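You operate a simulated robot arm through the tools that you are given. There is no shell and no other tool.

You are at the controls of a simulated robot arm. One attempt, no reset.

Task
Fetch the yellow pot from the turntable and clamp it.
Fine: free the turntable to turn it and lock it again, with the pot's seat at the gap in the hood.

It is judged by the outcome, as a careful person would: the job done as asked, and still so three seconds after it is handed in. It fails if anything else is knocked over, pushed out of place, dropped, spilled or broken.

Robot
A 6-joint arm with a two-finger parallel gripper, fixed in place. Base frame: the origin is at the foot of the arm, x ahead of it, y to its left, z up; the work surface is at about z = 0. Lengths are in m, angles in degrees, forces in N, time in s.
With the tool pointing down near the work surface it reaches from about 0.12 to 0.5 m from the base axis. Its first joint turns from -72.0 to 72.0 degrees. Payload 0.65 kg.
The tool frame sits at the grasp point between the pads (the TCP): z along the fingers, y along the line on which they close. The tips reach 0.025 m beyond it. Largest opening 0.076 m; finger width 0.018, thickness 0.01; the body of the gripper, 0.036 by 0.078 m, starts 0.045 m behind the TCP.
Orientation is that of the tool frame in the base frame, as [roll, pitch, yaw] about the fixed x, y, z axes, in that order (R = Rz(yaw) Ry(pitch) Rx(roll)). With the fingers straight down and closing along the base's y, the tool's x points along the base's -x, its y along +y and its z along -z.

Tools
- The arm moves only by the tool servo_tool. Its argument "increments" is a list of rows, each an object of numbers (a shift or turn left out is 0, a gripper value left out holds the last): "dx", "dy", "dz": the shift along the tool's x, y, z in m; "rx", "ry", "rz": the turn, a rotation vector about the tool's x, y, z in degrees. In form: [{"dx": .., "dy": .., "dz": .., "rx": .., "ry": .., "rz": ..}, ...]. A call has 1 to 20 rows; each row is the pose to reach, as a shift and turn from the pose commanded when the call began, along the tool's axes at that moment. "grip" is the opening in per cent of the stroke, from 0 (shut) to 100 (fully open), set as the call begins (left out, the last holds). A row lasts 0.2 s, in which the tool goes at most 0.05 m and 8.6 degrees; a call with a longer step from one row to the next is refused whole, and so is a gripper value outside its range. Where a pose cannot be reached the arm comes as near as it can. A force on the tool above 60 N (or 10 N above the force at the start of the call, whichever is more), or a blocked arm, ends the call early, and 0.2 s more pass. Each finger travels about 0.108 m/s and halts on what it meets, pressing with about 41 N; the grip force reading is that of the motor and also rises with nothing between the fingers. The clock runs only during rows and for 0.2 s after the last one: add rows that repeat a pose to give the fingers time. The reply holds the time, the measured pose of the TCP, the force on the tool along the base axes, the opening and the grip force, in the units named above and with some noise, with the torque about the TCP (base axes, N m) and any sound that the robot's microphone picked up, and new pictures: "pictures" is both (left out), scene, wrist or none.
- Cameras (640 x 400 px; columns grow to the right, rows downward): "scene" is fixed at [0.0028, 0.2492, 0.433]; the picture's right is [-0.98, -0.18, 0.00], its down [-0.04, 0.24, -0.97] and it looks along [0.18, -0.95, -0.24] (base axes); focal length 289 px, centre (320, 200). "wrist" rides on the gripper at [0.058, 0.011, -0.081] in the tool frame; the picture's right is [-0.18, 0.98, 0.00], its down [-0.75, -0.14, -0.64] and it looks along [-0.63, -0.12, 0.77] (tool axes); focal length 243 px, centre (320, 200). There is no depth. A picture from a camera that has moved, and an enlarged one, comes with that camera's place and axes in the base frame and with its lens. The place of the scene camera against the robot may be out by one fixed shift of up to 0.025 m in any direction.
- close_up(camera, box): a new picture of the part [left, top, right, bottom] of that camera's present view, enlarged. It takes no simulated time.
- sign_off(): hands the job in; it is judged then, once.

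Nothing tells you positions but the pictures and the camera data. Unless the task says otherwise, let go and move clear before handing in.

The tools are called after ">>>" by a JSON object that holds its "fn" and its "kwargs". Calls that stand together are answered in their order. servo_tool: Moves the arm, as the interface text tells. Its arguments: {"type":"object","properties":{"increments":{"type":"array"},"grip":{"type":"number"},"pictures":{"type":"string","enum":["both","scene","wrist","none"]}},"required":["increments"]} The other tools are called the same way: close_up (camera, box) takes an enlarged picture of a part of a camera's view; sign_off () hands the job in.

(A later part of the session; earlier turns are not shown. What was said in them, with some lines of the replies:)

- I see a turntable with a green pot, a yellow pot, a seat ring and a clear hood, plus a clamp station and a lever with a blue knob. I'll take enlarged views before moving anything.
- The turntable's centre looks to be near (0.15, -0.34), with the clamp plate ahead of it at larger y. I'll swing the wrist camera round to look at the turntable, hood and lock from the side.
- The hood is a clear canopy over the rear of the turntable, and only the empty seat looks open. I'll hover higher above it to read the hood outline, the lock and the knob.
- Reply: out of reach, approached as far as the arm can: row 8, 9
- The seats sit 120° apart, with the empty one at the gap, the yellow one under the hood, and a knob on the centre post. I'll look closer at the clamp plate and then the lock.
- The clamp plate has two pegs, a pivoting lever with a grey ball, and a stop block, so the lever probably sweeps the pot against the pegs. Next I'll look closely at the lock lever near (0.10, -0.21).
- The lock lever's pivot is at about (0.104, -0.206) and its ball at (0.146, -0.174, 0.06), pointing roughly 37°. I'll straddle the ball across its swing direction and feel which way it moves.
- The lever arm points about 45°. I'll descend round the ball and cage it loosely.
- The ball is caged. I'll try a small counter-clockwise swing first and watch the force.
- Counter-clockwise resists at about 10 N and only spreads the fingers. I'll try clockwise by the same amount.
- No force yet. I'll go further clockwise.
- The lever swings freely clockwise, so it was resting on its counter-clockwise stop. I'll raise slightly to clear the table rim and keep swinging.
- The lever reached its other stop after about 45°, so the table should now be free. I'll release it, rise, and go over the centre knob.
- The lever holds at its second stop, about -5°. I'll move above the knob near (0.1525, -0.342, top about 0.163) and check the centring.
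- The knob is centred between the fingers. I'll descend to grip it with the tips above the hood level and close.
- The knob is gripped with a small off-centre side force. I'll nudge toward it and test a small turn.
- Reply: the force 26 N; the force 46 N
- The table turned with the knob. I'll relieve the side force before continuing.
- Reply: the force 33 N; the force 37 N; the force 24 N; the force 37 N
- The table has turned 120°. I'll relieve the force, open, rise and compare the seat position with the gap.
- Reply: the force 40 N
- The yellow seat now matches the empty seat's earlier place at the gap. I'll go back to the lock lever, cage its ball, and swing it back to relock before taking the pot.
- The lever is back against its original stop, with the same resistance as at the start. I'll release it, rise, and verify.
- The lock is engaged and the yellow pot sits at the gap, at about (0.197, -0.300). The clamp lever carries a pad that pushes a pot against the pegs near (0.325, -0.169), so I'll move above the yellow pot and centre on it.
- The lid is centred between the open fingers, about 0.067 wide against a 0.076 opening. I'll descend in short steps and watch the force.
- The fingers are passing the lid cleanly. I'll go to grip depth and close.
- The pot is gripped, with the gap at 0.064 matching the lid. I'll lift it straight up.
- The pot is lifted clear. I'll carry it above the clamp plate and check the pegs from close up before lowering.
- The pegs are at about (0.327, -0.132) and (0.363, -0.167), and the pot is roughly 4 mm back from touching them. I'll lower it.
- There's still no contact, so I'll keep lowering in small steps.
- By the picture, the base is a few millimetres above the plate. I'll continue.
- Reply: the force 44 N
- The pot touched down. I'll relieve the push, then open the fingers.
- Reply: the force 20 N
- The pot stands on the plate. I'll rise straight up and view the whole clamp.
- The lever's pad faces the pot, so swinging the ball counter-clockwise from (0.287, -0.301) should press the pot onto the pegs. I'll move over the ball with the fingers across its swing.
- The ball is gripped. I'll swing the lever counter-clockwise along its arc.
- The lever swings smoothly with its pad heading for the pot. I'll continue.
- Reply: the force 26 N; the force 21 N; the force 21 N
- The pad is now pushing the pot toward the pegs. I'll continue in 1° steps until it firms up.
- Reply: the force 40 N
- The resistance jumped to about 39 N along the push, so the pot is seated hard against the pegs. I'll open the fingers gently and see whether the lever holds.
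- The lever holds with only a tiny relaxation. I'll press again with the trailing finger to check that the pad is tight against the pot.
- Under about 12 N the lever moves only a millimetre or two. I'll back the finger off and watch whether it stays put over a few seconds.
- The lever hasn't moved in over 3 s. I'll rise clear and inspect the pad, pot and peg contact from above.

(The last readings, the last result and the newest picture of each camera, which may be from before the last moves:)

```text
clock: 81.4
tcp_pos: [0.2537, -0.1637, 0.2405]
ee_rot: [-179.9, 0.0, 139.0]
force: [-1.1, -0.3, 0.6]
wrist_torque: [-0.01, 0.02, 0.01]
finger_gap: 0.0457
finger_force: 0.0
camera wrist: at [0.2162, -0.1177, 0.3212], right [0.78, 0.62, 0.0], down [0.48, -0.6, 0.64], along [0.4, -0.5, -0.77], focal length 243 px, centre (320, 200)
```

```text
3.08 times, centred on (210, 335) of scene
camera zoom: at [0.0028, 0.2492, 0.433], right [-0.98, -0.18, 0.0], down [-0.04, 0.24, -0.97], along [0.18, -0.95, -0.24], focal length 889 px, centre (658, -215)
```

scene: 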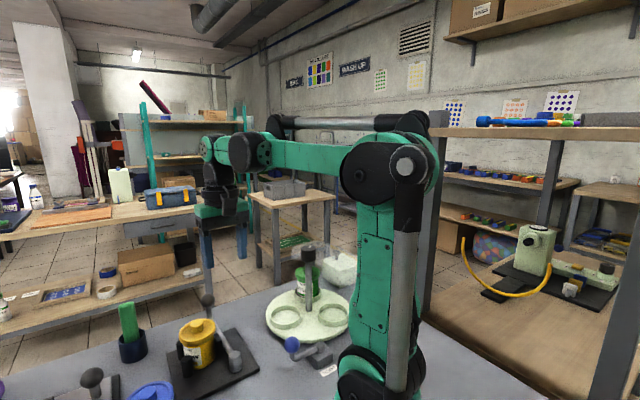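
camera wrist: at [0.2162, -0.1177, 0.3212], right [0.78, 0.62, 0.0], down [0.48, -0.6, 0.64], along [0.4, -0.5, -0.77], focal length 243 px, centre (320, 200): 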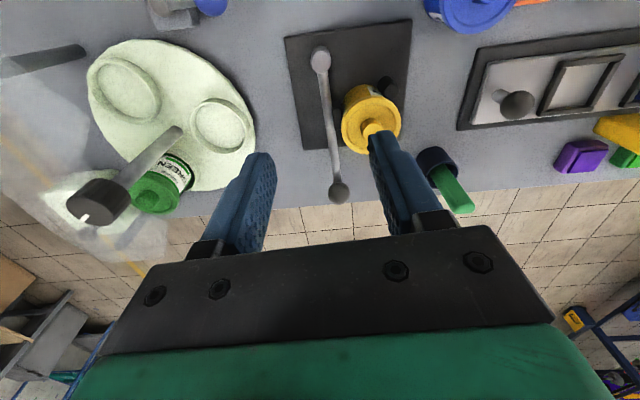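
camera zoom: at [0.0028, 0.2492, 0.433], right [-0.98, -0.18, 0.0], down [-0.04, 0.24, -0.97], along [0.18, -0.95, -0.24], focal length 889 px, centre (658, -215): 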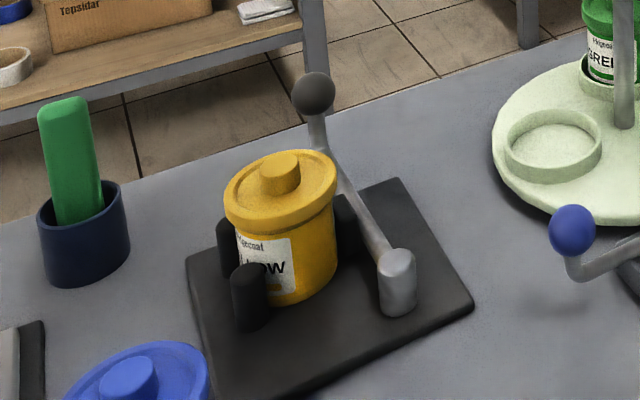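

>>> {"fn": "close_up", "kwargs": {"camera": "scene", "box": [175, 310, 255, 365]}}

>>> {"fn": "close_up", "kwargs": {"camera": "wrist", "box": [300, 60, 420, 140]}}

```text
7.27 times, centred on (215, 338) of scene
camera zoom: at [0.0028, 0.2492, 0.433], right [-0.98, -0.18, 0.0], down [-0.04, 0.24, -0.97], along [0.18, -0.95, -0.24], focal length 2102 px, centre (1084, -800)
```

zoom: 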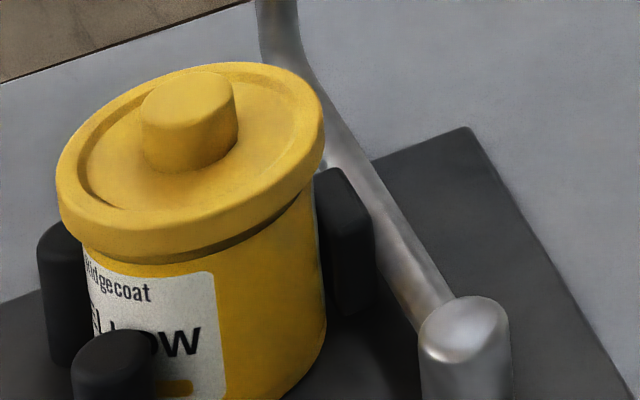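

```text
5.00 times, centred on (360, 100) of wrist
camera zoom: at [0.2162, -0.1177, 0.3212], right [0.78, 0.62, 0.0], down [0.48, -0.6, 0.64], along [0.4, -0.5, -0.77], focal length 1213 px, centre (120, 700)
```

zoom: 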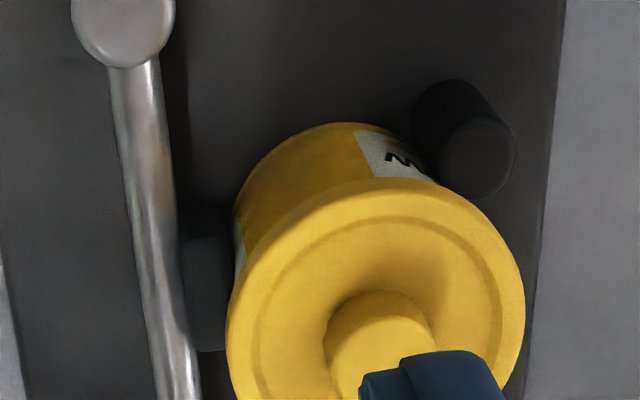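

The yellow pot is held between the lever pad and the two pegs, and the lever stayed put for more than 3 s after I let go. The turntable is relocked, the other items look undisturbed, and the arm is clear, so I'm handing in.

>>> {"fn": "sign_off", "kwargs": {}}

```text
The job is handed in.
```

The yellow pot is off the turntable and clamped on the plate, and I've handed the job in. No verdict came back.

- **Turntable:** I swung the blue lock lever to free it and turned the centre knob 120°, which put the pot's seat at the gap in the hood. Then I swung the lever back to its original stop. The stop felt the same as at the start, but I didn't try the knob again after locking.
- **Clamp:** The pot sits between the lever pad and the two pegs. I pushed the lever until it resisted at about 39 N. It eased back 1–2 mm at the ball when I let go, then held still for more than 3 s. In close-up pictures the pad still appears to touch the pot.
- **Everything else:** The green pot stayed in its seat and turned with the table, so it is now under the hood. Nothing else looks moved, and the arm is open and clear.
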